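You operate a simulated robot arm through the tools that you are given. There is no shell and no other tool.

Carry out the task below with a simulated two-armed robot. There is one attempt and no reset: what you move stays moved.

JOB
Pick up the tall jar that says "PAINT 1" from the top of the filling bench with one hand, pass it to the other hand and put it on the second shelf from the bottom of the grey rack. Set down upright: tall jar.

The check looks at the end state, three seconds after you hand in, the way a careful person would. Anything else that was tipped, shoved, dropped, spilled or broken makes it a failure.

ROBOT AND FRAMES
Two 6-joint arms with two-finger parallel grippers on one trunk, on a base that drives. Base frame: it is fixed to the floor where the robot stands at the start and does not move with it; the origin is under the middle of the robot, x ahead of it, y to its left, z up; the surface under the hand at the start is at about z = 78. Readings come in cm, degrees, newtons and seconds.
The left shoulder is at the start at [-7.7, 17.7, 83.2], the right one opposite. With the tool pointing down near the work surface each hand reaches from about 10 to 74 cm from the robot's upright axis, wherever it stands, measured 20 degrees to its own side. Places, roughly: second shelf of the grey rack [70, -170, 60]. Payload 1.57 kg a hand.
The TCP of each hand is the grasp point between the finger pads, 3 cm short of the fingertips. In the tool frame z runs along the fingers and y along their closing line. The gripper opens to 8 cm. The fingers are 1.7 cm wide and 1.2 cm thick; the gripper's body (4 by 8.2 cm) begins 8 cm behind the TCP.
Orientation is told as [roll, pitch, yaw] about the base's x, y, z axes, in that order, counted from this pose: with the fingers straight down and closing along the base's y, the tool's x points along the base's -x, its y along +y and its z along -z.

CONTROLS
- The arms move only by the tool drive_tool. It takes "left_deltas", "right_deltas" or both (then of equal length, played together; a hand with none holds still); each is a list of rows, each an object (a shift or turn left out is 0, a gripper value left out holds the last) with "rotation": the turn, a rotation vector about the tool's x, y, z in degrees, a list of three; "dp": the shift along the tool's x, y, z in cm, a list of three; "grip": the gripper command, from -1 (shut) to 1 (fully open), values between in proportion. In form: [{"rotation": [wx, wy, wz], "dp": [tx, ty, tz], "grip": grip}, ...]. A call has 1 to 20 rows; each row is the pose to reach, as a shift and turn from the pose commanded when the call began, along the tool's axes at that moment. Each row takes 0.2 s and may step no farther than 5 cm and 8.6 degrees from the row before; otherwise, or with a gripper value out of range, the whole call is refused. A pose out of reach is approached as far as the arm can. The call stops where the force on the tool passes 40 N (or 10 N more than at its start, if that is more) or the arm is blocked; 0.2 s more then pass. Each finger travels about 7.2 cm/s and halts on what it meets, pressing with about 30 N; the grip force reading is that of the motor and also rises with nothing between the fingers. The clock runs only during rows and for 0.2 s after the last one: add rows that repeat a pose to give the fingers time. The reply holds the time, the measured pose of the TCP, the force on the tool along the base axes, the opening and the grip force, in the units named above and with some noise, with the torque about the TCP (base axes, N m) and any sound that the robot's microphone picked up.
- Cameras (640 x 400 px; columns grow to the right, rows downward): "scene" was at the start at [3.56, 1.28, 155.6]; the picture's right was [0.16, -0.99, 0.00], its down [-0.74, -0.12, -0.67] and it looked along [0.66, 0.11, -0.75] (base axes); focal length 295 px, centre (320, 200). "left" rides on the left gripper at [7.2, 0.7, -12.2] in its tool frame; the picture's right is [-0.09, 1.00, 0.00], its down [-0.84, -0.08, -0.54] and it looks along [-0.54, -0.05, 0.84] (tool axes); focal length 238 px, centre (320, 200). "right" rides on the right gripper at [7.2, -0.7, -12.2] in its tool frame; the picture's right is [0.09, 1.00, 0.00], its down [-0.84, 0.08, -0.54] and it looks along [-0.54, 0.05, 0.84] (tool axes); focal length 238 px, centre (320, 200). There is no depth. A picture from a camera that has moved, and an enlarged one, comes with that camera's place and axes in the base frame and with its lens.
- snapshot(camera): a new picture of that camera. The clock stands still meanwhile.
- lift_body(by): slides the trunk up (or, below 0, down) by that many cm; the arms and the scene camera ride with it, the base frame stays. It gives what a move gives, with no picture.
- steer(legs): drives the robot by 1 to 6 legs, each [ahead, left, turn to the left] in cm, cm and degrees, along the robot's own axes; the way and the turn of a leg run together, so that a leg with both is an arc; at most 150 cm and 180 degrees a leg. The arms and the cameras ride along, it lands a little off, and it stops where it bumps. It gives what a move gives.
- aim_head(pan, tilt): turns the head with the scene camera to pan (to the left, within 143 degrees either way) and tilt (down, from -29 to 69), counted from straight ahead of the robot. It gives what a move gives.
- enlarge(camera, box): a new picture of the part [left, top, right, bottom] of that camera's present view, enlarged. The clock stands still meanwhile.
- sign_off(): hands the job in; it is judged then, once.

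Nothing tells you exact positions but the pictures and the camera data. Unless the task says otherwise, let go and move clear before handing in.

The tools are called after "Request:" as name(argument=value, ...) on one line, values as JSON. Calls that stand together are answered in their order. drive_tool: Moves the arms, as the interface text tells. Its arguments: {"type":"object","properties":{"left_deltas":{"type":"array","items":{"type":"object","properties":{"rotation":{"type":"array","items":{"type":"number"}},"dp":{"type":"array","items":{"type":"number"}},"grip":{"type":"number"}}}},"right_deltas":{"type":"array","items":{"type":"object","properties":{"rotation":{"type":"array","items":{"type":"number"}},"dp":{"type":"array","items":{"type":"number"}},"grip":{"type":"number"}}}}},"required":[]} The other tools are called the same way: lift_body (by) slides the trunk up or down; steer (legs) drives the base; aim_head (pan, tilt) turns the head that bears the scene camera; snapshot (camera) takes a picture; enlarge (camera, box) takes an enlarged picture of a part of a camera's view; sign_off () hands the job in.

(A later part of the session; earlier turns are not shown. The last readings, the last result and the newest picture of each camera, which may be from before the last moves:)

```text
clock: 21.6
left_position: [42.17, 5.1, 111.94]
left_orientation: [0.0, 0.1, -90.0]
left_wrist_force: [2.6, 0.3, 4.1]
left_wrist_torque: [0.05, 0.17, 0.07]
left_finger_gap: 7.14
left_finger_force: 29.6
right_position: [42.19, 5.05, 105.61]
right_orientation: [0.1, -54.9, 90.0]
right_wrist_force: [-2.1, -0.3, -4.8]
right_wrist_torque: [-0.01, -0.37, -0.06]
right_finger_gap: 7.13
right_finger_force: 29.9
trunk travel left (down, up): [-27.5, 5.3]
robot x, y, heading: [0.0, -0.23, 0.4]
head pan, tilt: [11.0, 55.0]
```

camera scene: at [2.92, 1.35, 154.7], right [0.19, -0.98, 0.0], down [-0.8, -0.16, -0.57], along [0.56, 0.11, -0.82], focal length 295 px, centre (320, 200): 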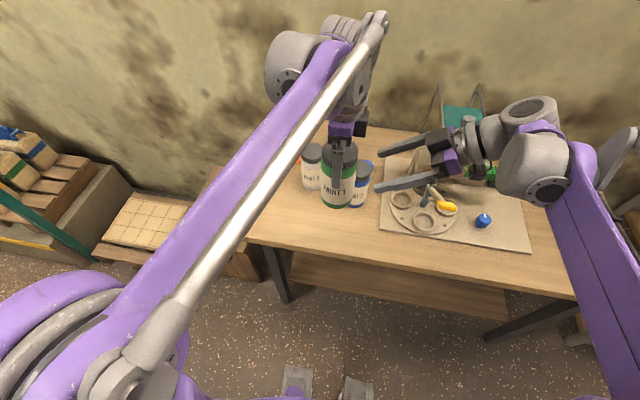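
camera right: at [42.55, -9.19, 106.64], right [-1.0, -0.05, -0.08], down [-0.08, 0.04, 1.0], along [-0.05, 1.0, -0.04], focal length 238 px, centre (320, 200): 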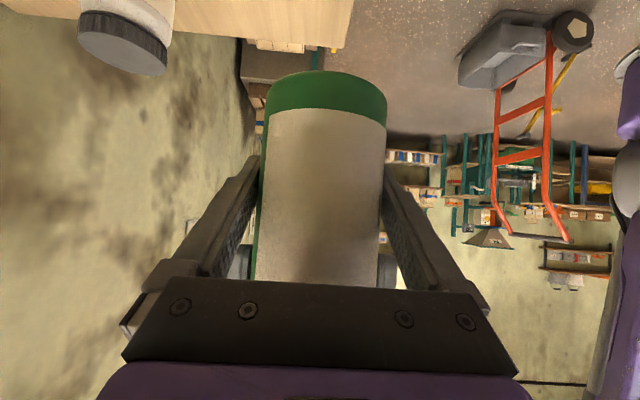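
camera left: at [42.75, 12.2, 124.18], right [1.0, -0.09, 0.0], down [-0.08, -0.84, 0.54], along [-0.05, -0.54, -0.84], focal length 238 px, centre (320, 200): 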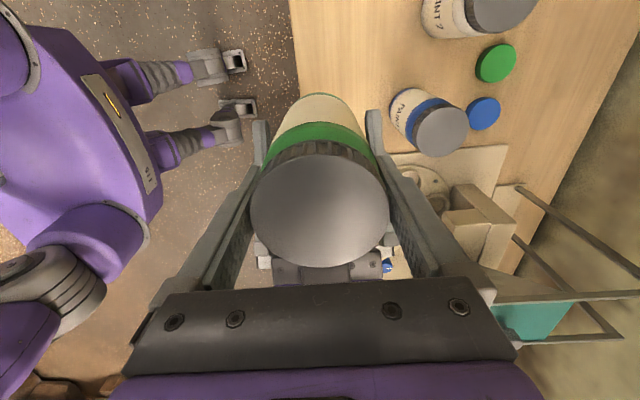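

The side load is now only ~2 N. I open the left hand, keeping the right hand closed.

Request:
drive_tool(left_deltas=[{"grip": 1}, {"grip": 1}, {"grip": 1}, {"grip": 1}], right_deltas=[{"grip": -1}, {"grip": -1}, {"grip": -1}, {"grip": -1}])

Request:
snapshot(camera="right")

Request:
snapshot(camera="left")

```text
clock: 22.6
left_position: [42.09, 5.12, 112.01]
left_orientation: [-0.1, 0.0, -90.0]
left_wrist_force: [0.1, 0.7, -0.7]
left_wrist_torque: [0.0, 0.0, -0.01]
left_finger_gap: 7.98
left_finger_force: 0.1
right_position: [42.35, 5.03, 105.6]
right_orientation: [0.0, -54.9, 90.0]
right_wrist_force: [-0.3, 0.4, -0.2]
right_wrist_torque: [-0.02, 0.0, 0.0]
right_finger_gap: 7.15
right_finger_force: 30.7
trunk travel left (down, up): [-27.5, 5.3]
robot x, y, heading: [0.15, -0.19, 0.2]
head pan, tilt: [11.0, 55.0]
```

```text
taken
camera right: at [42.8, -9.14, 106.65], right [-1.0, -0.05, -0.08], down [-0.08, 0.04, 1.0], along [-0.05, 1.0, -0.04], focal length 238 px, centre (320, 200)
```

right: 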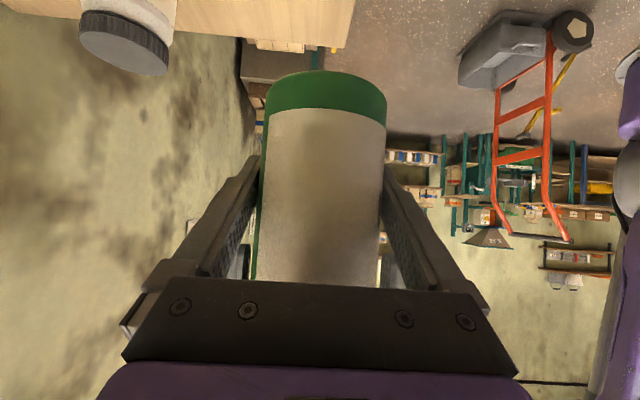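

```text
taken
camera left: at [42.76, 12.21, 124.18], right [1.0, -0.09, 0.0], down [-0.08, -0.84, 0.54], along [-0.05, -0.54, -0.84], focal length 238 px, centre (320, 200)
```

left: 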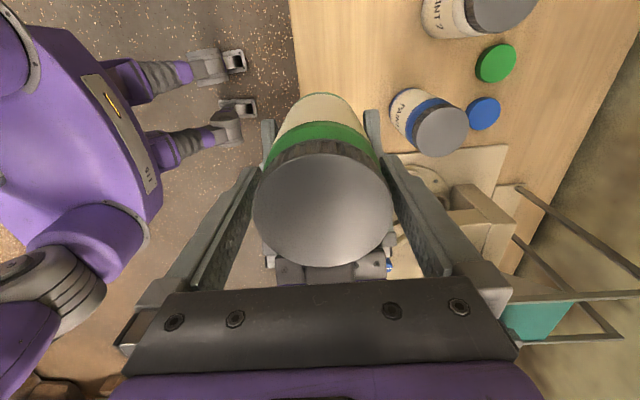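

The right hand alone now holds the jar. I centre the left hand by 2 mm around the lid and raise it straight up clear of the jar.

Request:
drive_tool(left_deltas=[{"dp": [0, 0.2, 0], "grip": 1}, {"dp": [0, 0.2, -1], "grip": 1}, {"dp": [0, 0.2, -2.5], "grip": 1}, {"dp": [0, 0.2, -4.5], "grip": 1}, {"dp": [0, 0.2, -6.5], "grip": 1}, {"dp": [0, 0.2, -9], "grip": 1}, {"dp": [0, 0.2, -12], "grip": 1}, {"dp": [0, 0.2, -12], "grip": 1}])

Request:
snapshot(camera="scene")

Request:
snapshot(camera="left")

```text
clock: 24.4
left_position: [42.15, 5.0, 123.93]
left_orientation: [0.0, 0.0, -90.0]
left_wrist_force: [-0.4, 0.2, -0.8]
left_wrist_torque: [-0.03, 0.01, 0.01]
left_finger_gap: 7.99
left_finger_force: 0.1
right_position: [42.24, 5.01, 105.62]
right_orientation: [0.0, -55.0, 90.1]
right_wrist_force: [-0.4, -0.3, 0.2]
right_wrist_torque: [-0.03, -0.01, 0.0]
right_finger_gap: 7.17
right_finger_force: 30.4
trunk travel left (down, up): [-27.5, 5.3]
robot x, y, heading: [0.12, 0.05, 0.4]
head pan, tilt: [11.0, 55.0]
```

```text
taken
camera scene: at [2.91, 1.38, 154.69], right [0.19, -0.98, 0.0], down [-0.8, -0.16, -0.57], along [0.56, 0.11, -0.82], focal length 295 px, centre (320, 200)
```

scene: 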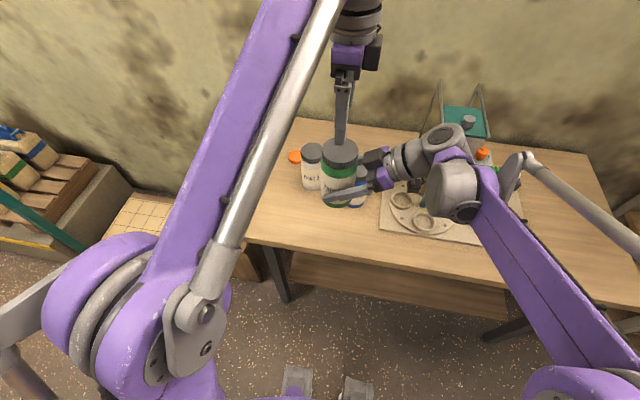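

```text
taken
camera left: at [42.87, 12.1, 136.11], right [1.0, -0.09, 0.0], down [-0.08, -0.84, 0.54], along [-0.05, -0.54, -0.84], focal length 238 px, centre (320, 200)
```

left: 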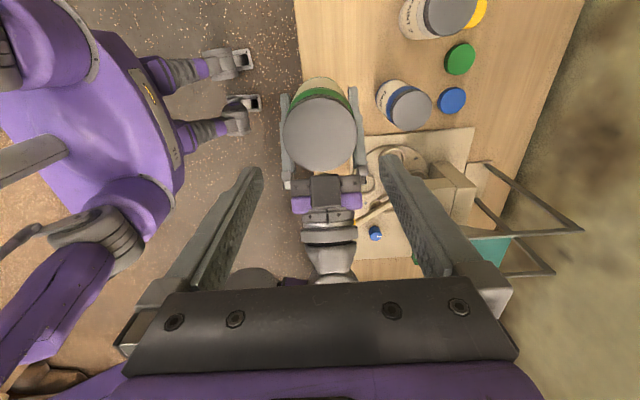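

Handover is complete: the right hand holds the jar upright by its lower body. I now move the left hand away to the left and back.

Request:
drive_tool(left_deltas=[{"dp": [4, -2, 0], "grip": 1}, {"dp": [8, -4, 0], "grip": 1}, {"dp": [12, -6, 0], "grip": 1}, {"dp": [16, -8, 0], "grip": 1}, {"dp": [20, -10, 0], "grip": 1}, {"dp": [20, -10, 0], "grip": 1}])

Request:
enlarge(camera="scene", box=[290, 110, 530, 260])

```text
clock: 25.8
left_position: [32.3, 24.74, 124.0]
left_orientation: [0.1, 0.0, -90.0]
left_wrist_force: [-0.4, -0.4, -1.0]
left_wrist_torque: [0.0, 0.01, 0.0]
left_finger_gap: 7.99
left_finger_force: 0.0
right_position: [42.27, 4.93, 105.7]
right_orientation: [0.2, -55.0, 89.8]
right_wrist_force: [0.0, -0.6, 0.5]
right_wrist_torque: [-0.02, 0.03, -0.01]
right_finger_gap: 7.14
right_finger_force: 30.0
trunk travel left (down, up): [-27.5, 5.3]
robot x, y, heading: [0.1, 0.31, -0.0]
head pan, tilt: [11.0, 55.0]
```

```text
2.67 times, centred on (410, 185) of scene
camera zoom: at [2.97, 1.34, 154.7], right [0.19, -0.98, 0.0], down [-0.8, -0.16, -0.57], along [0.56, 0.11, -0.82], focal length 786 px, centre (80, 240)
```

zoom: 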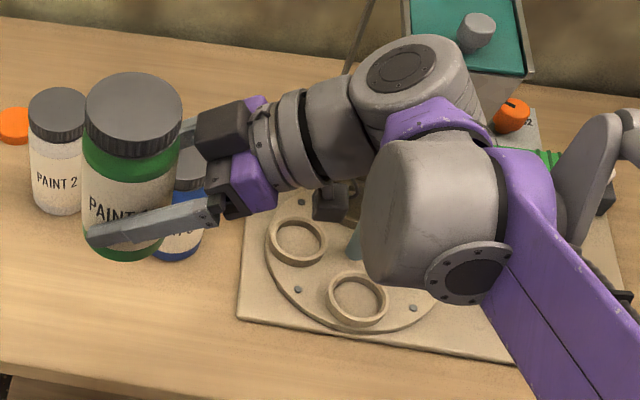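

The left hand is away. Now I swing the right hand about the vertical so the fingers point forward (+x), jar staying upright, while moving the jar to about [40, −15].

Request:
drive_tool(right_deltas=[{"rotation": [6.7, 0, 4.69], "dp": [1.05, 0.18, -1.49], "grip": -1}, {"rotation": [13.4, 0, 9.38], "dp": [2.09, 0.36, -2.98], "grip": -1}, {"rotation": [20.1, 0, 14.07], "dp": [3.14, 0.55, -4.47], "grip": -1}, {"rotation": [26.8, 0, 18.76], "dp": [4.18, 0.73, -5.96], "grip": -1}, {"rotation": [33.5, 0, 23.45], "dp": [5.23, 0.91, -7.45], "grip": -1}, {"rotation": [40.2, 0, 28.15], "dp": [6.27, 1.09, -8.95], "grip": -1}, {"rotation": [46.9, 0, 32.84], "dp": [7.32, 1.27, -10.44], "grip": -1}, {"rotation": [53.6, 0, 37.53], "dp": [8.36, 1.45, -11.93], "grip": -1}, {"rotation": [60.3, 0, 42.22], "dp": [9.41, 1.64, -13.42], "grip": -1}, {"rotation": [67.0, 0, 46.91], "dp": [10.45, 1.82, -14.91], "grip": -1}, {"rotation": [73.7, 0, 51.6], "dp": [11.5, 2.0, -16.4], "grip": -1}, {"rotation": [73.7, 0, 51.6], "dp": [11.5, 2.0, -16.4], "grip": -1}])

Request:
snapshot(camera="scene")

Request:
snapshot(camera="right")

```text
clock: 28.4
left_position: [32.43, 24.67, 124.13]
left_orientation: [0.0, 0.0, -90.0]
left_wrist_force: [0.7, -0.6, -0.6]
left_wrist_torque: [-0.02, 0.04, 0.0]
left_finger_gap: 7.99
left_finger_force: 0.0
right_position: [40.27, -15.1, 105.55]
right_orientation: [0.0, -55.0, 0.0]
right_wrist_force: [0.6, 0.2, 0.0]
right_wrist_torque: [0.01, 0.02, 0.07]
right_finger_gap: 7.12
right_finger_force: 30.2
trunk travel left (down, up): [-27.5, 5.3]
robot x, y, heading: [0.26, 0.21, -0.0]
head pan, tilt: [11.0, 55.0]
```

```text
taken
camera scene: at [2.93, 1.36, 154.7], right [0.19, -0.98, 0.0], down [-0.8, -0.16, -0.57], along [0.56, 0.11, -0.82], focal length 295 px, centre (320, 200)
```

scene: 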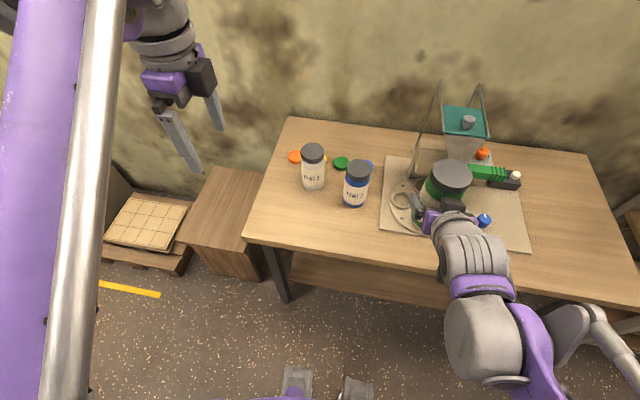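

```text
taken
camera right: at [26.01, -15.79, 106.61], right [-0.05, 1.0, -0.08], down [0.04, 0.08, 1.0], along [1.0, 0.05, -0.04], focal length 238 px, centre (320, 200)
```

right: 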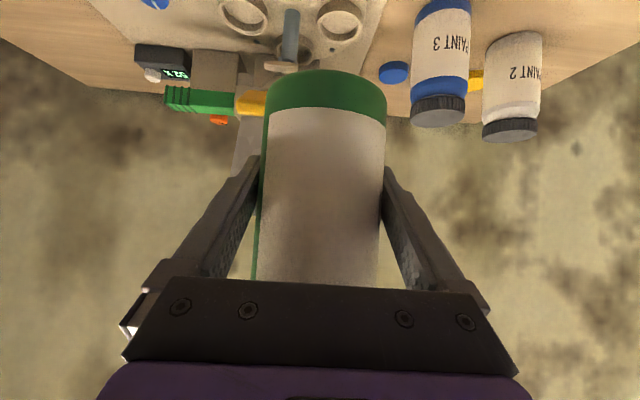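

The jar is held steady and upright, pointing forward at [40, −15]. I back away 20 cm from the bench, then drive 80 cm to the right and look at the rack again.

Request:
steer(legs=[[-20, 0, 0], [0, -80, 0]])

Request:
aim_head(pan=-40, tilt=35)

Request:
snapshot(camera="scene")

Request:
snapshot(camera="right")

```text
clock: 37.1
left_position: [12.14, -56.06, 124.07]
left_orientation: [0.0, 0.0, -90.0]
left_wrist_force: [-0.3, -0.3, 0.7]
left_wrist_torque: [0.01, -0.04, 0.0]
left_finger_gap: 8.01
left_finger_force: 0.1
right_position: [20.22, -95.94, 105.62]
right_orientation: [0.0, -55.0, 0.1]
right_wrist_force: [-0.3, -0.2, 0.5]
right_wrist_torque: [0.01, -0.01, 0.01]
right_finger_gap: 7.16
right_finger_force: 29.9
trunk travel left (down, up): [-27.5, 5.3]
robot x, y, heading: [-20.34, -80.75, 0.1]
head pan, tilt: [11.0, 55.0]
```

```text
clock: 38.3
left_position: [12.29, -55.99, 124.05]
left_orientation: [0.0, 0.0, -90.0]
left_wrist_force: [-0.3, -0.1, 0.6]
left_wrist_torque: [0.0, 0.0, -0.02]
left_finger_gap: 8.0
left_finger_force: 0.1
right_position: [20.13, -95.99, 105.54]
right_orientation: [0.0, -55.0, 0.1]
right_wrist_force: [-0.8, 1.1, -0.4]
right_wrist_torque: [0.0, 0.01, 0.03]
right_finger_gap: 7.14
right_finger_force: 29.9
trunk travel left (down, up): [-27.5, 5.3]
robot x, y, heading: [-20.09, -80.73, -0.1]
head pan, tilt: [-40.0, 35.0]
```

```text
taken
camera scene: at [-17.53, -86.51, 157.52], right [-0.64, -0.77, 0.0], down [-0.44, 0.37, -0.82], along [0.63, -0.53, -0.57], focal length 295 px, centre (320, 200)
```

scene: 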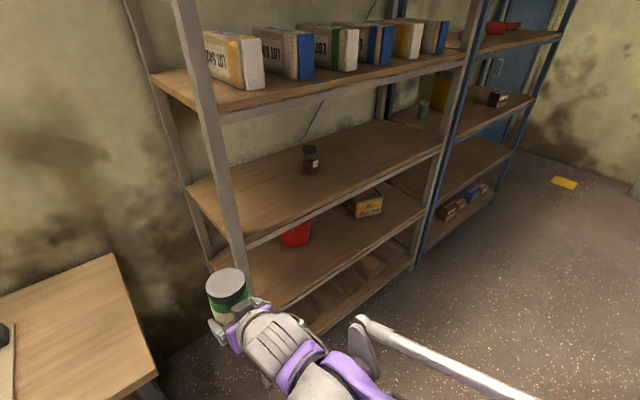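

```text
taken
camera right: at [5.89, -96.63, 106.61], right [-0.05, 1.0, -0.08], down [0.04, 0.08, 1.0], along [1.0, 0.05, -0.04], focal length 238 px, centre (320, 200)
```

right: 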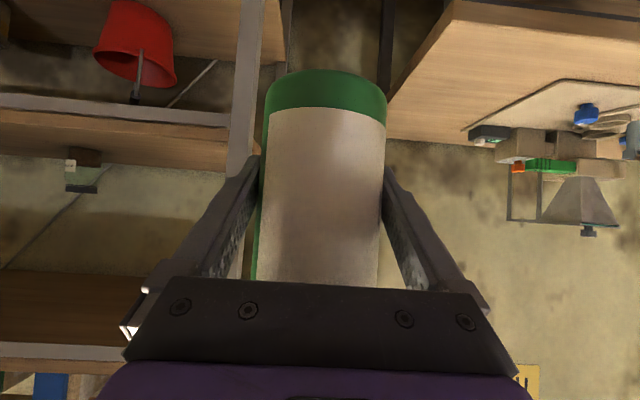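

I see the rack clearly now: the second shelf carries a red bucket near the left end and a small box towards the right. I enlarge it to locate free space and edges.

Request:
enlarge(camera="scene", box=[200, 170, 460, 340])

Request:
enlarge(camera="right", box=[0, 0, 300, 190])

```text
2.35 times, centred on (330, 255) of scene
camera zoom: at [-17.53, -86.51, 157.52], right [-0.64, -0.77, 0.0], down [-0.44, 0.37, -0.82], along [0.63, -0.53, -0.57], focal length 694 px, centre (296, 71)
```

zoom: 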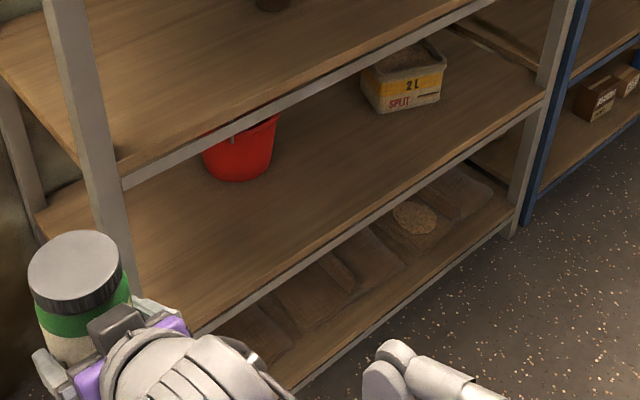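

```text
2.11 times, centred on (150, 95) of right
camera zoom: at [5.89, -96.63, 106.61], right [-0.05, 1.0, -0.08], down [0.04, 0.08, 1.0], along [1.0, 0.05, -0.04], focal length 502 px, centre (678, 421)
```

zoom: 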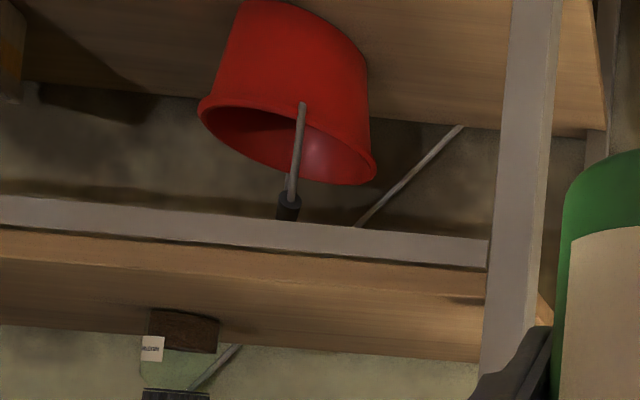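

From two views I put the second shelf's surface at z ≈ 52–53, front edge at x ≈ 49, third shelf's front bar at z ≈ 90–93; bucket near [75, −147], box near [64–75, −187 to −201]. Free spot for the jar: about [60, −168]. I drive 72 cm further right.

Request:
steer(legs=[[0, -72.5, 0]])

Request:
aim_head(pan=-8, tilt=40)

Request:
snapshot(camera="scene")

Request:
snapshot(camera="right")

Request:
snapshot(camera="left")

```text
clock: 45.1
left_position: [12.35, -128.37, 124.02]
left_orientation: [0.0, 0.0, -89.7]
left_wrist_force: [0.3, 0.4, -0.2]
left_wrist_torque: [-0.02, 0.0, 0.03]
left_finger_gap: 8.01
left_finger_force: 0.2
right_position: [20.42, -168.18, 105.54]
right_orientation: [-0.1, -55.0, 0.3]
right_wrist_force: [0.8, 0.1, -0.5]
right_wrist_torque: [0.0, 0.01, -0.03]
right_finger_gap: 7.14
right_finger_force: 29.7
trunk travel left (down, up): [-27.5, 5.3]
robot x, y, heading: [-19.67, -152.97, 0.2]
head pan, tilt: [-40.0, 35.0]
```

```text
clock: 46.0
left_position: [12.21, -128.52, 123.97]
left_orientation: [0.0, 0.1, -89.8]
left_wrist_force: [-0.5, 0.3, -0.1]
left_wrist_torque: [0.01, -0.02, -0.02]
left_finger_gap: 8.0
left_finger_force: 0.1
right_position: [20.35, -168.18, 105.55]
right_orientation: [0.1, -55.0, 0.4]
right_wrist_force: [0.0, -0.4, -0.1]
right_wrist_torque: [0.01, 0.02, 0.02]
right_finger_gap: 7.15
right_finger_force: 30.2
trunk travel left (down, up): [-27.5, 5.3]
robot x, y, heading: [-20.12, -153.77, 0.2]
head pan, tilt: [-8.0, 40.0]
```

```text
taken
camera scene: at [-15.69, -154.45, 156.76], right [-0.14, -0.99, 0.0], down [-0.64, 0.09, -0.77], along [0.76, -0.1, -0.64], focal length 295 px, centre (320, 200)
```

scene: 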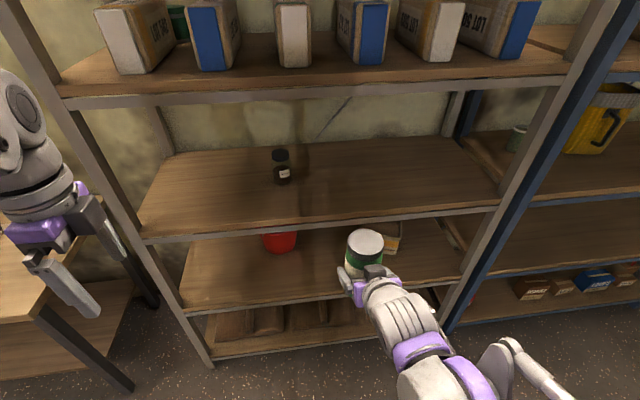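

```text
taken
camera right: at [6.12, -168.95, 106.61], right [-0.06, 1.0, -0.08], down [0.04, 0.08, 1.0], along [1.0, 0.05, -0.04], focal length 238 px, centre (320, 200)
```

right: 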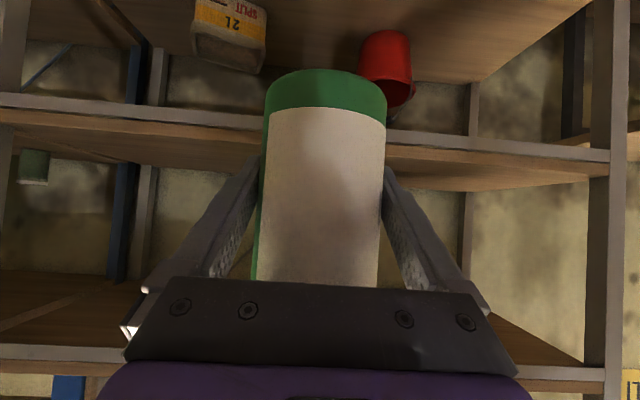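

```text
taken
camera left: at [12.9, -121.24, 136.21], right [1.0, -0.09, 0.0], down [-0.07, -0.84, 0.54], along [-0.05, -0.54, -0.84], focal length 238 px, centre (320, 200)
```

left: 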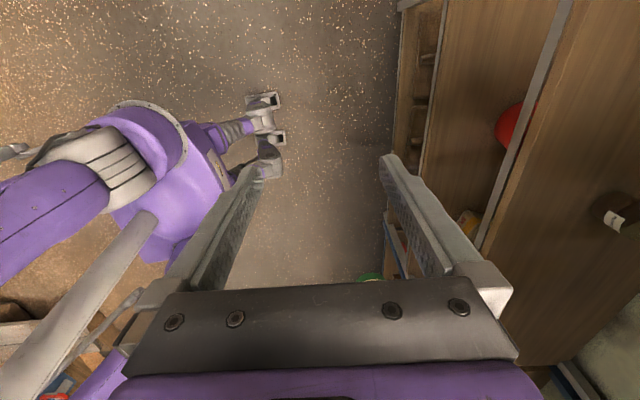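

Robot now stands in front of the rack with the jar aligned at y ≈ −168. I lower the trunk by 26 cm while still well clear of the rack.

Request:
lift_body(by=-26)

Request:
snapshot(camera="scene")

Request:
snapshot(camera="right")

```text
clock: 48.7
left_position: [12.2, -128.41, 98.07]
left_orientation: [0.0, 0.0, -89.8]
left_wrist_force: [0.1, -0.1, -0.5]
left_wrist_torque: [-0.02, 0.0, 0.0]
left_finger_gap: 8.01
left_finger_force: 0.0
right_position: [20.39, -168.2, 79.64]
right_orientation: [0.0, -55.0, 0.3]
right_wrist_force: [-0.3, 0.0, 0.4]
right_wrist_torque: [-0.02, 0.03, 0.0]
right_finger_gap: 7.11
right_finger_force: 30.7
trunk travel left (down, up): [-1.5, 31.3]
robot x, y, heading: [-19.51, -153.32, 0.3]
head pan, tilt: [-8.0, 40.0]
```

```text
taken
camera scene: at [-10.8, -154.42, 130.03], right [-0.14, -0.99, 0.0], down [-0.64, 0.09, -0.77], along [0.76, -0.1, -0.64], focal length 295 px, centre (320, 200)
```

scene: 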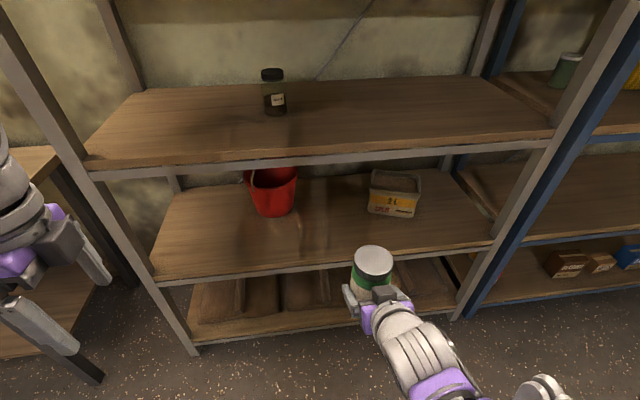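

```text
taken
camera right: at [6.1, -168.95, 80.62], right [-0.06, 1.0, -0.08], down [0.04, 0.08, 1.0], along [1.0, 0.05, -0.04], focal length 238 px, centre (320, 200)
```

right: 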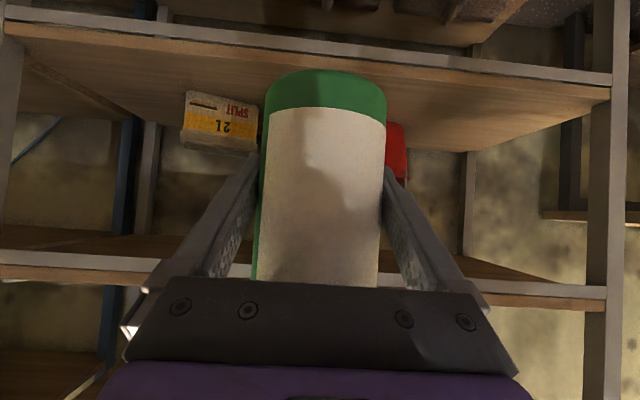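

I can see the second shelf's front edge and the third shelf's bar in both views. I enlarge to triangulate heights before going in.

Request:
enlarge(camera="right", box=[400, 30, 620, 170])

Request:
enlarge(camera="scene", box=[140, 150, 340, 300])

Request:
enlarge(camera="scene", box=[320, 150, 520, 300])

Request:
enlarge(camera="right", box=[420, 220, 620, 330])

```text
2.86 times, centred on (510, 100) of right
camera zoom: at [6.1, -168.95, 80.62], right [-0.06, 1.0, -0.08], down [0.04, 0.08, 1.0], along [1.0, 0.05, -0.04], focal length 681 px, centre (-223, 486)
```

zoom: 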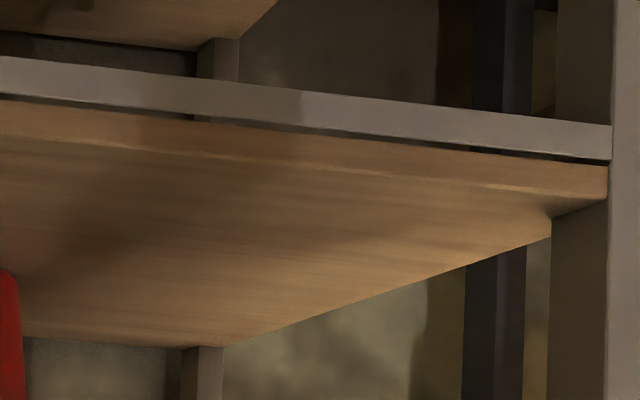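

```text
2.67 times, centred on (240, 225) of scene
camera zoom: at [-10.8, -154.42, 130.03], right [-0.14, -0.99, 0.0], down [-0.64, 0.09, -0.77], along [0.76, -0.1, -0.64], focal length 786 px, centre (533, 133)
```

zoom: 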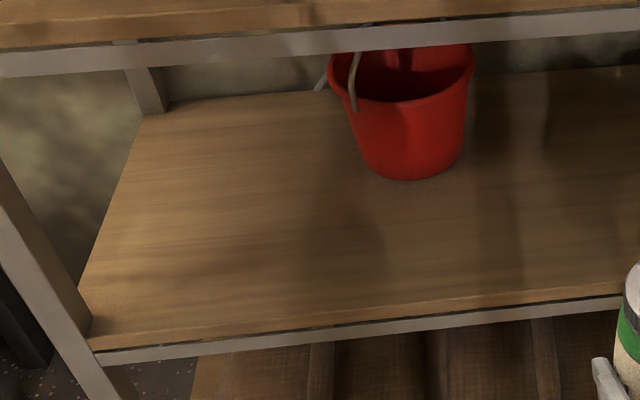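

```text
2.67 times, centred on (420, 225) of scene
camera zoom: at [-10.8, -154.42, 130.03], right [-0.14, -0.99, 0.0], down [-0.64, 0.09, -0.77], along [0.76, -0.1, -0.64], focal length 786 px, centre (53, 133)
```

zoom: 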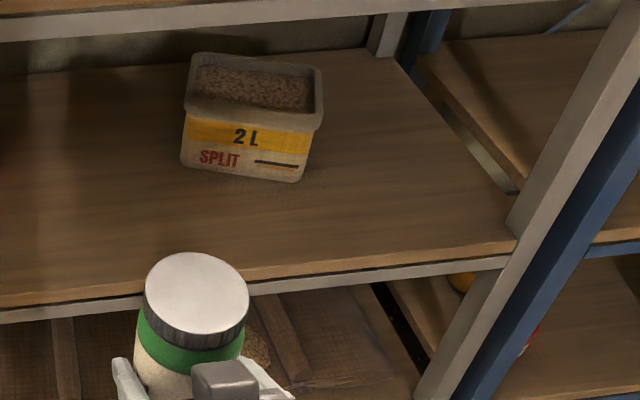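

```text
3.20 times, centred on (520, 275) of right
camera zoom: at [6.1, -168.95, 80.62], right [-0.06, 1.0, -0.08], down [0.04, 0.08, 1.0], along [1.0, 0.05, -0.04], focal length 763 px, centre (-320, -40)
```

zoom: 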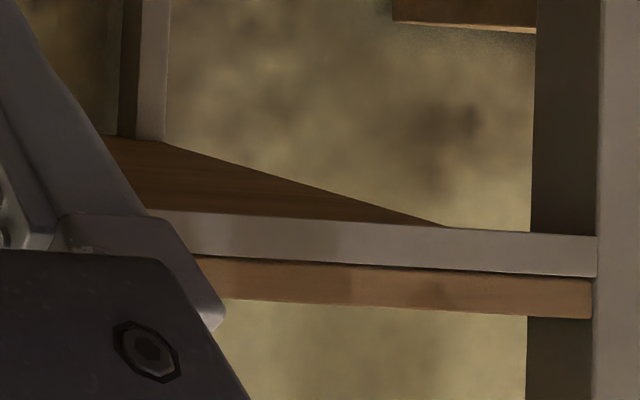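

Two views agree: second shelf top at z ≈ 54.7, front edge x ≈ 49, the beam above at z ≈ 91. The jar bottom is about 5.65 cm below the right TCP. I lower the arm to TCP z ≈ 68 while still outside the rack.

Request:
drive_tool(right_deltas=[{"dp": [1.6, 0, 1.1], "grip": -1}, {"dp": [3.2, 0, 2.2], "grip": -1}, {"dp": [4.8, 0, 3.3], "grip": -1}, {"dp": [6.4, 0, 4.4], "grip": -1}, {"dp": [8.0, 0, 5.5], "grip": -1}, {"dp": [9.5, 0, 6.66], "grip": -1}, {"dp": [9.5, 0, 6.66], "grip": -1}])

Request:
snapshot(camera="scene")

Request:
snapshot(camera="left")

```text
clock: 50.3
left_position: [12.35, -128.42, 98.05]
left_orientation: [0.0, 0.0, -89.9]
left_wrist_force: [0.1, 0.6, 0.0]
left_wrist_torque: [-0.02, 0.01, -0.01]
left_finger_gap: 7.97
left_finger_force: 0.0
right_position: [20.45, -168.29, 67.95]
right_orientation: [0.1, -55.0, 0.3]
right_wrist_force: [-0.7, -0.2, -0.2]
right_wrist_torque: [0.0, -0.01, 0.03]
right_finger_gap: 7.12
right_finger_force: 30.3
trunk travel left (down, up): [-1.5, 31.3]
robot x, y, heading: [-20.03, -153.61, 0.4]
head pan, tilt: [-8.0, 40.0]
```

```text
taken
camera scene: at [-10.8, -154.42, 130.03], right [-0.14, -0.99, 0.0], down [-0.64, 0.09, -0.77], along [0.76, -0.1, -0.64], focal length 295 px, centre (320, 200)
```

scene: 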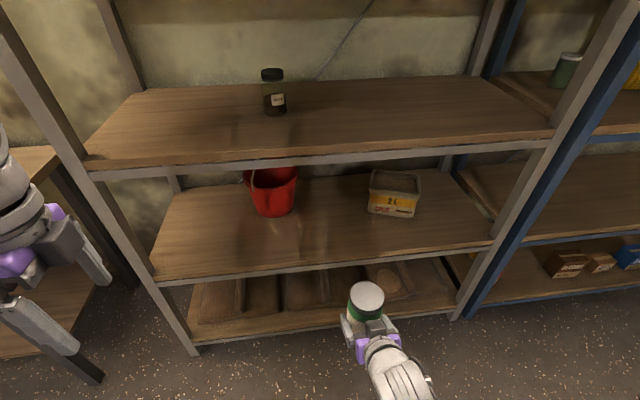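

```text
taken
camera left: at [12.88, -121.24, 110.21], right [1.0, -0.09, 0.0], down [-0.07, -0.84, 0.54], along [-0.05, -0.54, -0.84], focal length 238 px, centre (320, 200)
```

left: 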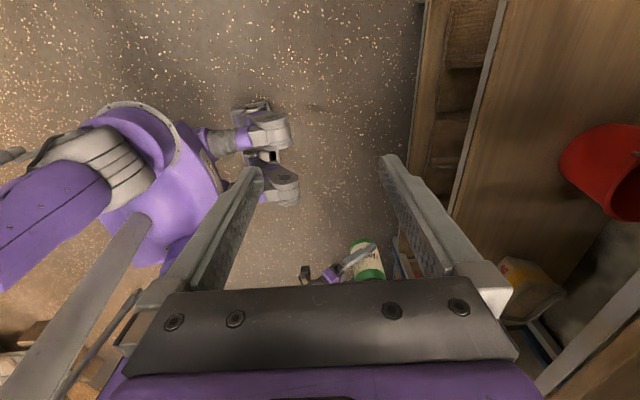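

Jar is at entry height (bottom ≈ 62, top ≈ 77), between the shelf and the beam. I pull the left hand back 10 cm so it stays well away from the rack, then drive forward 24 cm.

Request:
drive_tool(left_deltas=[{"dp": [0, -2.5, 0], "grip": 1}, {"dp": [0, -5, 0], "grip": 1}, {"dp": [0, -7.5, 0], "grip": 1}, {"dp": [0, -10, 0], "grip": 1}, {"dp": [0, -10, 0], "grip": 1}])

Request:
steer(legs=[[24, 0, 0]])

Request:
snapshot(camera="scene")

Request:
snapshot(camera="right")

Request:
snapshot(camera="left")

```text
clock: 51.5
left_position: [2.15, -128.42, 98.21]
left_orientation: [0.0, 0.0, -89.9]
left_wrist_force: [0.2, -0.5, -0.3]
left_wrist_torque: [0.03, 0.0, 0.0]
left_finger_gap: 7.98
left_finger_force: 0.1
right_position: [20.43, -168.18, 68.06]
right_orientation: [0.0, -55.0, 0.4]
right_wrist_force: [-0.5, 0.5, 0.6]
right_wrist_torque: [-0.02, -0.01, -0.04]
right_finger_gap: 7.12
right_finger_force: 30.3
trunk travel left (down, up): [-1.5, 31.3]
robot x, y, heading: [-20.07, -153.26, 0.4]
head pan, tilt: [-8.0, 40.0]
```

```text
clock: 53.3
left_position: [26.53, -128.38, 98.19]
left_orientation: [-0.1, 0.0, -89.9]
left_wrist_force: [0.4, -0.1, -0.8]
left_wrist_torque: [0.0, 0.0, 0.0]
left_finger_gap: 8.0
left_finger_force: 0.1
right_position: [44.43, -168.23, 68.01]
right_orientation: [0.1, -54.9, 0.2]
right_wrist_force: [0.2, -0.2, 0.7]
right_wrist_torque: [0.02, 0.01, 0.02]
right_finger_gap: 7.11
right_finger_force: 29.7
trunk travel left (down, up): [-1.5, 31.3]
robot x, y, heading: [4.37, -153.42, -0.2]
head pan, tilt: [-8.0, 40.0]
```

```text
taken
camera scene: at [13.28, -154.39, 130.02], right [-0.14, -0.99, 0.0], down [-0.64, 0.09, -0.77], along [0.76, -0.11, -0.64], focal length 295 px, centre (320, 200)
```

scene: 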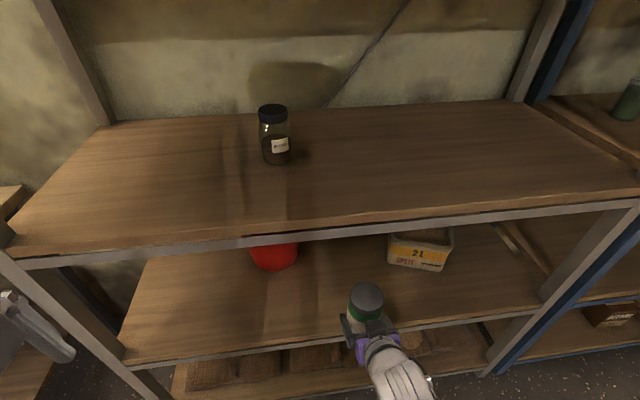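

```text
taken
camera right: at [30.18, -169.01, 69.07], right [-0.05, 1.0, -0.08], down [0.04, 0.08, 1.0], along [1.0, 0.05, -0.04], focal length 238 px, centre (320, 200)
```

right: 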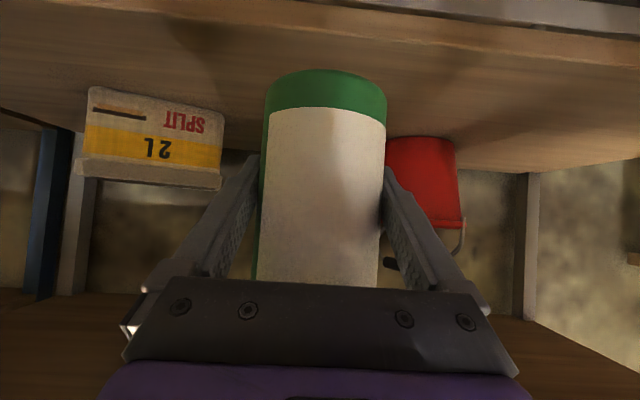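

```text
taken
camera left: at [27.05, -121.27, 110.29], right [1.0, -0.09, 0.0], down [-0.08, -0.84, 0.54], along [-0.05, -0.54, -0.84], focal length 238 px, centre (320, 200)
```

left: 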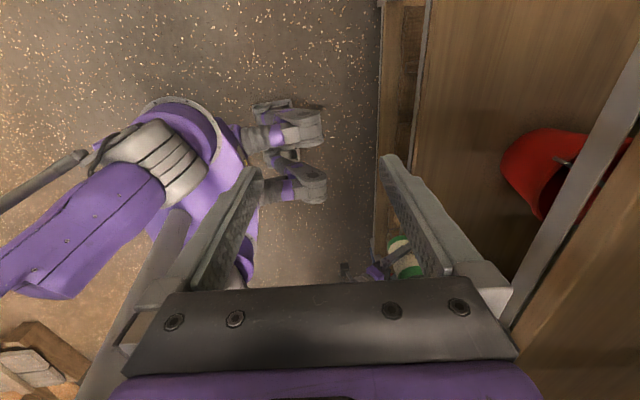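

The jar stands just before the shelf edge, centred in the opening with box and bucket well to the sides. I extend the arm 16 cm straight in at this height.

Request:
drive_tool(right_deltas=[{"dp": [-1.15, 0, 1.64], "grip": -1}, {"dp": [-2.3, 0, 3.28], "grip": -1}, {"dp": [-3.45, 0, 4.92], "grip": -1}, {"dp": [-4.6, 0, 6.56], "grip": -1}, {"dp": [-5.75, 0, 8.2], "grip": -1}, {"dp": [-6.9, 0, 9.84], "grip": -1}, {"dp": [-8.05, 0, 11.5], "grip": -1}, {"dp": [-9.24, 0, 13.19], "grip": -1}, {"dp": [-9.24, 0, 13.19], "grip": -1}])

Request:
snapshot(camera="scene")

Request:
snapshot(camera="right")

Request:
snapshot(camera="left")

```text
clock: 55.3
left_position: [26.4, -128.44, 98.21]
left_orientation: [0.0, 0.0, -89.9]
left_wrist_force: [0.4, -0.5, -0.1]
left_wrist_torque: [-0.02, 0.01, 0.05]
left_finger_gap: 7.98
left_finger_force: 0.0
right_position: [60.65, -168.22, 67.95]
right_orientation: [0.0, -55.0, 0.1]
right_wrist_force: [-0.2, 0.2, -0.6]
right_wrist_torque: [-0.02, -0.03, 0.01]
right_finger_gap: 7.15
right_finger_force: 29.7
trunk travel left (down, up): [-1.5, 31.3]
robot x, y, heading: [3.91, -153.05, 0.3]
head pan, tilt: [-8.0, 40.0]
```

```text
taken
camera scene: at [13.22, -154.39, 130.03], right [-0.14, -0.99, 0.0], down [-0.64, 0.09, -0.77], along [0.76, -0.11, -0.64], focal length 295 px, centre (320, 200)
```

scene: 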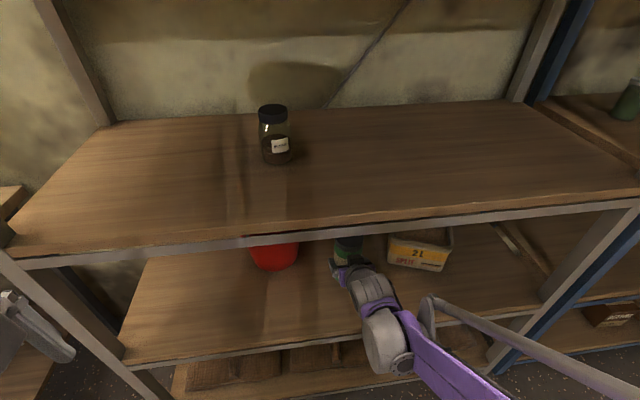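

```text
taken
camera right: at [46.32, -168.94, 69.04], right [-0.05, 1.0, -0.08], down [0.04, 0.08, 1.0], along [1.0, 0.05, -0.04], focal length 238 px, centre (320, 200)
```

right: 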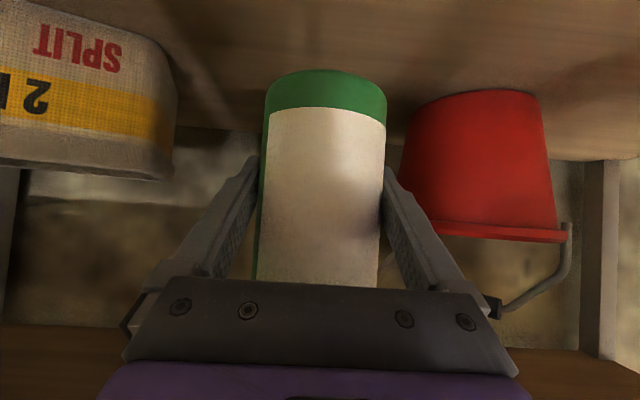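

```text
taken
camera left: at [27.0, -121.27, 110.3], right [1.0, -0.09, 0.0], down [-0.08, -0.84, 0.54], along [-0.05, -0.54, -0.84], focal length 238 px, centre (320, 200)
```

left: 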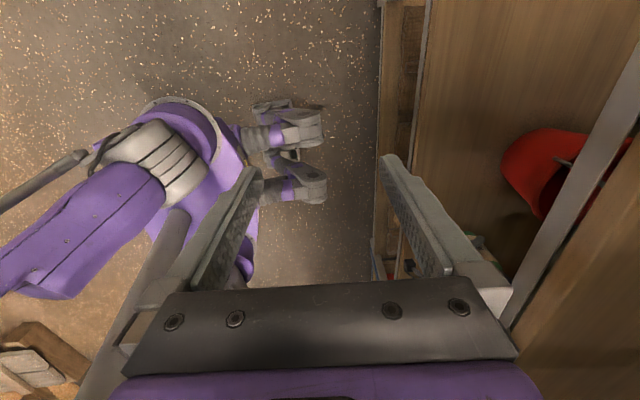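

The jar is over the shelf at about [60.6, −168.2], clear of the bucket (~6 cm) and box. I lower it 6.4 cm to just above the shelf board and look.

Request:
drive_tool(right_deltas=[{"dp": [1.3, 0, 0.91], "grip": -1}, {"dp": [2.6, 0, 1.83], "grip": -1}, {"dp": [3.9, 0, 2.74], "grip": -1}, {"dp": [4.7, 0, 3.3], "grip": -1}, {"dp": [5.24, 0, 3.67], "grip": -1}, {"dp": [5.24, 0, 3.67], "grip": -1}])

Request:
snapshot(camera="right")

Request:
enlarge(camera="scene", box=[280, 220, 460, 340])

```text
clock: 56.7
left_position: [26.38, -128.48, 98.17]
left_orientation: [0.0, -0.1, -89.8]
left_wrist_force: [0.4, 0.0, 0.3]
left_wrist_torque: [-0.02, 0.03, -0.01]
left_finger_gap: 7.99
left_finger_force: 0.0
right_position: [60.42, -168.24, 61.54]
right_orientation: [0.0, -55.1, 0.2]
right_wrist_force: [-0.2, 0.3, 0.3]
right_wrist_torque: [0.0, 0.01, -0.02]
right_finger_gap: 7.15
right_finger_force: 30.0
trunk travel left (down, up): [-1.5, 31.3]
robot x, y, heading: [4.05, -153.27, -0.0]
head pan, tilt: [-8.0, 40.0]
```

```text
taken
camera right: at [46.27, -168.92, 62.68], right [-0.05, 1.0, -0.08], down [0.04, 0.08, 1.0], along [1.0, 0.05, -0.04], focal length 238 px, centre (320, 200)
```

right: 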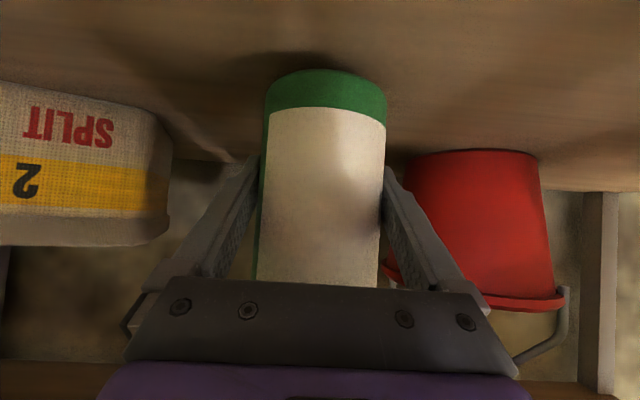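

```text
3.33 times, centred on (370, 280) of scene
camera zoom: at [13.23, -154.39, 130.03], right [-0.14, -0.99, 0.0], down [-0.64, 0.09, -0.77], along [0.76, -0.11, -0.64], focal length 983 px, centre (153, -67)
```

zoom: 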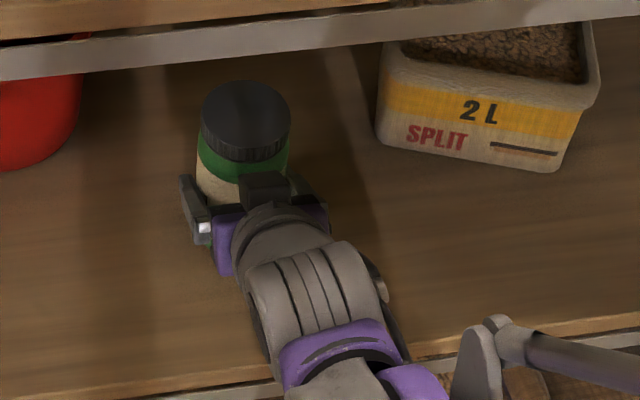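

About 1.2 cm remain by estimate, with the jar's shadow closing in. I lower in small steps while watching the vertical force.

Request:
drive_tool(right_deltas=[{"dp": [0.16, 0, 0.11], "grip": -1}, {"dp": [0.33, 0, 0.23], "grip": -1}, {"dp": [0.49, 0, 0.34], "grip": -1}, {"dp": [0.57, 0, 0.4], "grip": -1}, {"dp": [0.57, 0, 0.4], "grip": -1}])

```text
clock: 57.9
left_position: [26.37, -128.44, 98.05]
left_orientation: [-0.1, 0.0, -89.9]
left_wrist_force: [-0.1, -0.2, 0.4]
left_wrist_torque: [0.05, -0.03, 0.0]
left_finger_gap: 8.0
left_finger_force: 0.1
right_position: [60.61, -168.29, 60.91]
right_orientation: [0.0, -54.8, 0.0]
right_wrist_force: [0.2, -0.2, 0.4]
right_wrist_torque: [0.05, 0.01, 0.0]
right_finger_gap: 7.13
right_finger_force: 29.7
trunk travel left (down, up): [-1.5, 31.3]
robot x, y, heading: [4.18, -152.77, 0.2]
head pan, tilt: [-8.0, 40.0]
```

Request:
drive_tool(right_deltas=[{"dp": [0.08, 0, 0.06], "grip": -1}, {"dp": [0.16, 0, 0.11], "grip": -1}, {"dp": [0.16, 0, 0.11], "grip": -1}])

Request:
enlarge(camera="right", box=[240, 40, 410, 150])

```text
clock: 58.7
left_position: [26.51, -128.37, 98.08]
left_orientation: [0.1, 0.0, -89.9]
left_wrist_force: [0.0, 0.4, -0.4]
left_wrist_torque: [0.01, -0.01, -0.05]
left_finger_gap: 8.01
left_finger_force: 0.0
right_position: [60.64, -168.28, 60.69]
right_orientation: [0.0, -55.0, 0.0]
right_wrist_force: [0.7, 0.2, 0.8]
right_wrist_torque: [0.01, 0.03, -0.01]
right_finger_gap: 7.12
right_finger_force: 30.2
trunk travel left (down, up): [-1.5, 31.3]
robot x, y, heading: [3.87, -153.32, 0.2]
head pan, tilt: [-8.0, 40.0]
```

```text
3.64 times, centred on (325, 95) of right
camera zoom: at [46.29, -168.95, 61.77], right [-0.05, 1.0, -0.08], down [0.04, 0.08, 1.0], along [1.0, 0.05, -0.04], focal length 867 px, centre (302, 582)
```

zoom: 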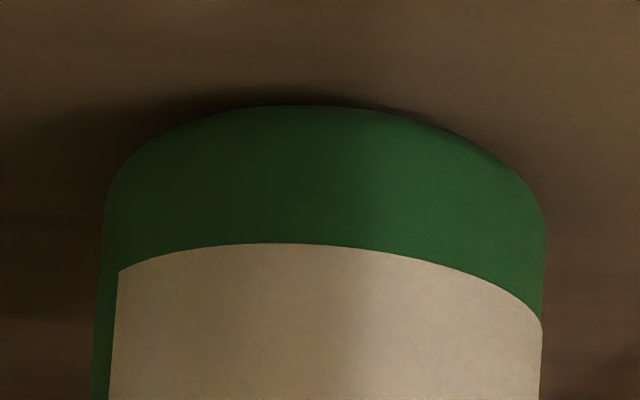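

No contact yet at TCP z ≈ 60.7; the gap is only a few millimetres. I continue in 2 mm steps.

Request:
drive_tool(right_deltas=[{"dp": [0.08, 0, 0.06], "grip": -1}, {"dp": [0.16, 0, 0.11], "grip": -1}, {"dp": [0.16, 0, 0.11], "grip": -1}])

```text
clock: 59.5
left_position: [26.28, -128.39, 98.22]
left_orientation: [0.0, 0.0, -89.9]
left_wrist_force: [0.2, -0.1, 0.0]
left_wrist_torque: [-0.01, 0.0, 0.02]
left_finger_gap: 8.0
left_finger_force: 0.0
right_position: [60.54, -168.28, 60.75]
right_orientation: [0.0, -55.1, 0.0]
right_wrist_force: [3.2, -2.5, 13.7]
right_wrist_torque: [0.41, -0.17, -0.09]
right_finger_gap: 7.14
right_finger_force: 29.5
trunk travel left (down, up): [-1.5, 31.3]
robot x, y, heading: [4.1, -153.48, 0.1]
head pan, tilt: [-8.0, 40.0]
```

Contact: the jar rests on the shelf board with ~14 N. I ease up by about 1 mm to lighten the pressure before releasing.

Request:
drive_tool(right_deltas=[{"dp": [-0.07, 0, -0.05], "grip": -1}, {"dp": [-0.07, 0, -0.05], "grip": -1}])

Request:
snapshot(camera="right")

```text
clock: 60.1
left_position: [26.34, -128.5, 98.09]
left_orientation: [0.0, 0.0, -90.1]
left_wrist_force: [-1.1, 0.4, -0.3]
left_wrist_torque: [0.02, 0.05, 0.01]
left_finger_gap: 8.01
left_finger_force: 0.1
right_position: [60.5, -168.19, 60.55]
right_orientation: [0.1, -55.0, 0.2]
right_wrist_force: [1.9, -3.6, 7.9]
right_wrist_torque: [0.1, -0.4, -0.11]
right_finger_gap: 7.12
right_finger_force: 29.7
trunk travel left (down, up): [-1.5, 31.3]
robot x, y, heading: [3.72, -153.22, 0.1]
head pan, tilt: [-8.0, 40.0]
```

```text
taken
camera right: at [46.29, -168.94, 61.7], right [-0.05, 1.0, -0.08], down [0.04, 0.08, 1.0], along [1.0, 0.05, -0.04], focal length 238 px, centre (320, 200)
```

right: 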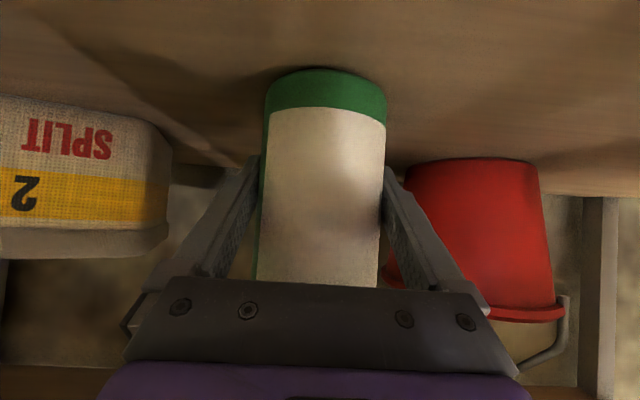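

Light contact (about the jar's own weight). I open the right gripper fully.

Request:
drive_tool(right_deltas=[{"grip": 0.85}, {"grip": 1}, {"grip": 1}, {"grip": 1}])

Request:
snapshot(camera="right")

Request:
enlarge(camera="scene", box=[280, 220, 460, 340])

```text
clock: 61.1
left_position: [26.39, -128.4, 98.06]
left_orientation: [0.0, -0.1, -89.9]
left_wrist_force: [0.8, 0.1, -0.4]
left_wrist_torque: [0.0, 0.01, 0.02]
left_finger_gap: 7.99
left_finger_force: 0.1
right_position: [60.57, -168.24, 60.63]
right_orientation: [0.0, -55.0, 0.1]
right_wrist_force: [-0.1, -0.1, 0.2]
right_wrist_torque: [-0.01, 0.02, 0.04]
right_finger_gap: 8.02
right_finger_force: 0.1
trunk travel left (down, up): [-1.5, 31.3]
robot x, y, heading: [4.03, -153.04, -0.1]
head pan, tilt: [-8.0, 40.0]
```

```text
taken
camera right: at [46.31, -168.92, 61.69], right [-0.05, 1.0, -0.08], down [0.04, 0.08, 1.0], along [1.0, 0.05, -0.04], focal length 238 px, centre (320, 200)
```

right: 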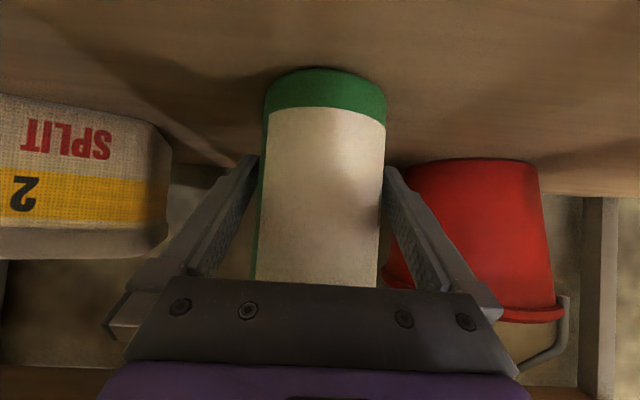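

```text
3.33 times, centred on (370, 280) of scene
camera zoom: at [13.19, -154.38, 130.03], right [-0.14, -0.99, 0.0], down [-0.64, 0.09, -0.77], along [0.76, -0.11, -0.64], focal length 983 px, centre (153, -67)
```

zoom: 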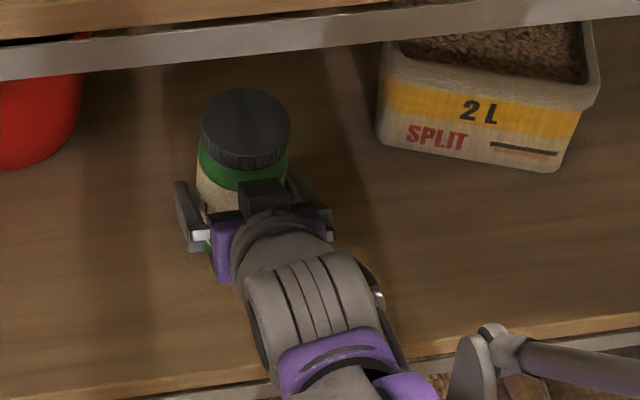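

The jar stands on its own, centred between the opened fingers. I withdraw the right hand straight back along its axis.

Request:
drive_tool(right_deltas=[{"dp": [0, 0, -0.7], "grip": 1}, {"dp": [0, 0, -1.5], "grip": 1}, {"dp": [0, 0, -3], "grip": 1}, {"dp": [0, 0, -4.5], "grip": 1}, {"dp": [0, 0, -6], "grip": 1}, {"dp": [0, 0, -8], "grip": 1}, {"dp": [0, 0, -10], "grip": 1}, {"dp": [0, 0, -12], "grip": 1}, {"dp": [0, 0, -12], "grip": 1}])

Request:
snapshot(camera="right")

Request:
snapshot(camera="scene")

```text
clock: 63.1
left_position: [26.34, -128.33, 98.08]
left_orientation: [0.1, 0.1, -89.9]
left_wrist_force: [0.3, 0.7, -0.2]
left_wrist_torque: [0.02, -0.01, 0.01]
left_finger_gap: 7.99
left_finger_force: 0.1
right_position: [50.68, -168.41, 67.52]
right_orientation: [0.0, -55.1, 0.2]
right_wrist_force: [-0.7, -0.4, 0.6]
right_wrist_torque: [0.01, 0.0, -0.02]
right_finger_gap: 8.0
right_finger_force: 0.2
trunk travel left (down, up): [-1.5, 31.3]
robot x, y, heading: [4.03, -153.31, -0.1]
head pan, tilt: [-8.0, 40.0]
```

```text
taken
camera right: at [36.43, -169.12, 68.67], right [-0.05, 1.0, -0.08], down [0.04, 0.08, 1.0], along [1.0, 0.05, -0.04], focal length 238 px, centre (320, 200)
```

right: 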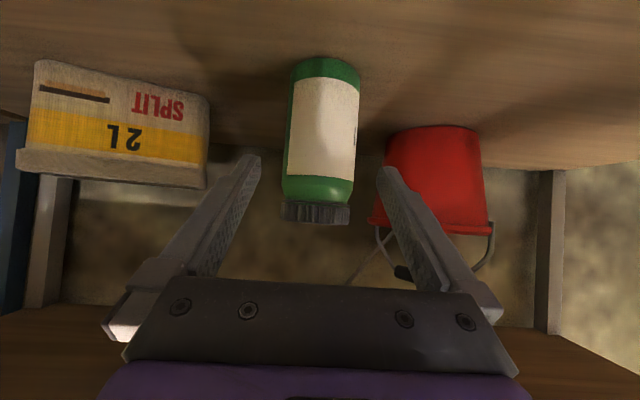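

```text
taken
camera scene: at [13.2, -154.38, 130.03], right [-0.14, -0.99, 0.0], down [-0.64, 0.09, -0.77], along [0.76, -0.11, -0.64], focal length 295 px, centre (320, 200)
```

scene: 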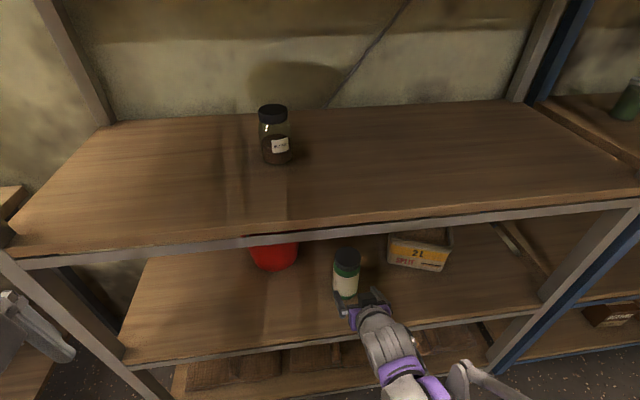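

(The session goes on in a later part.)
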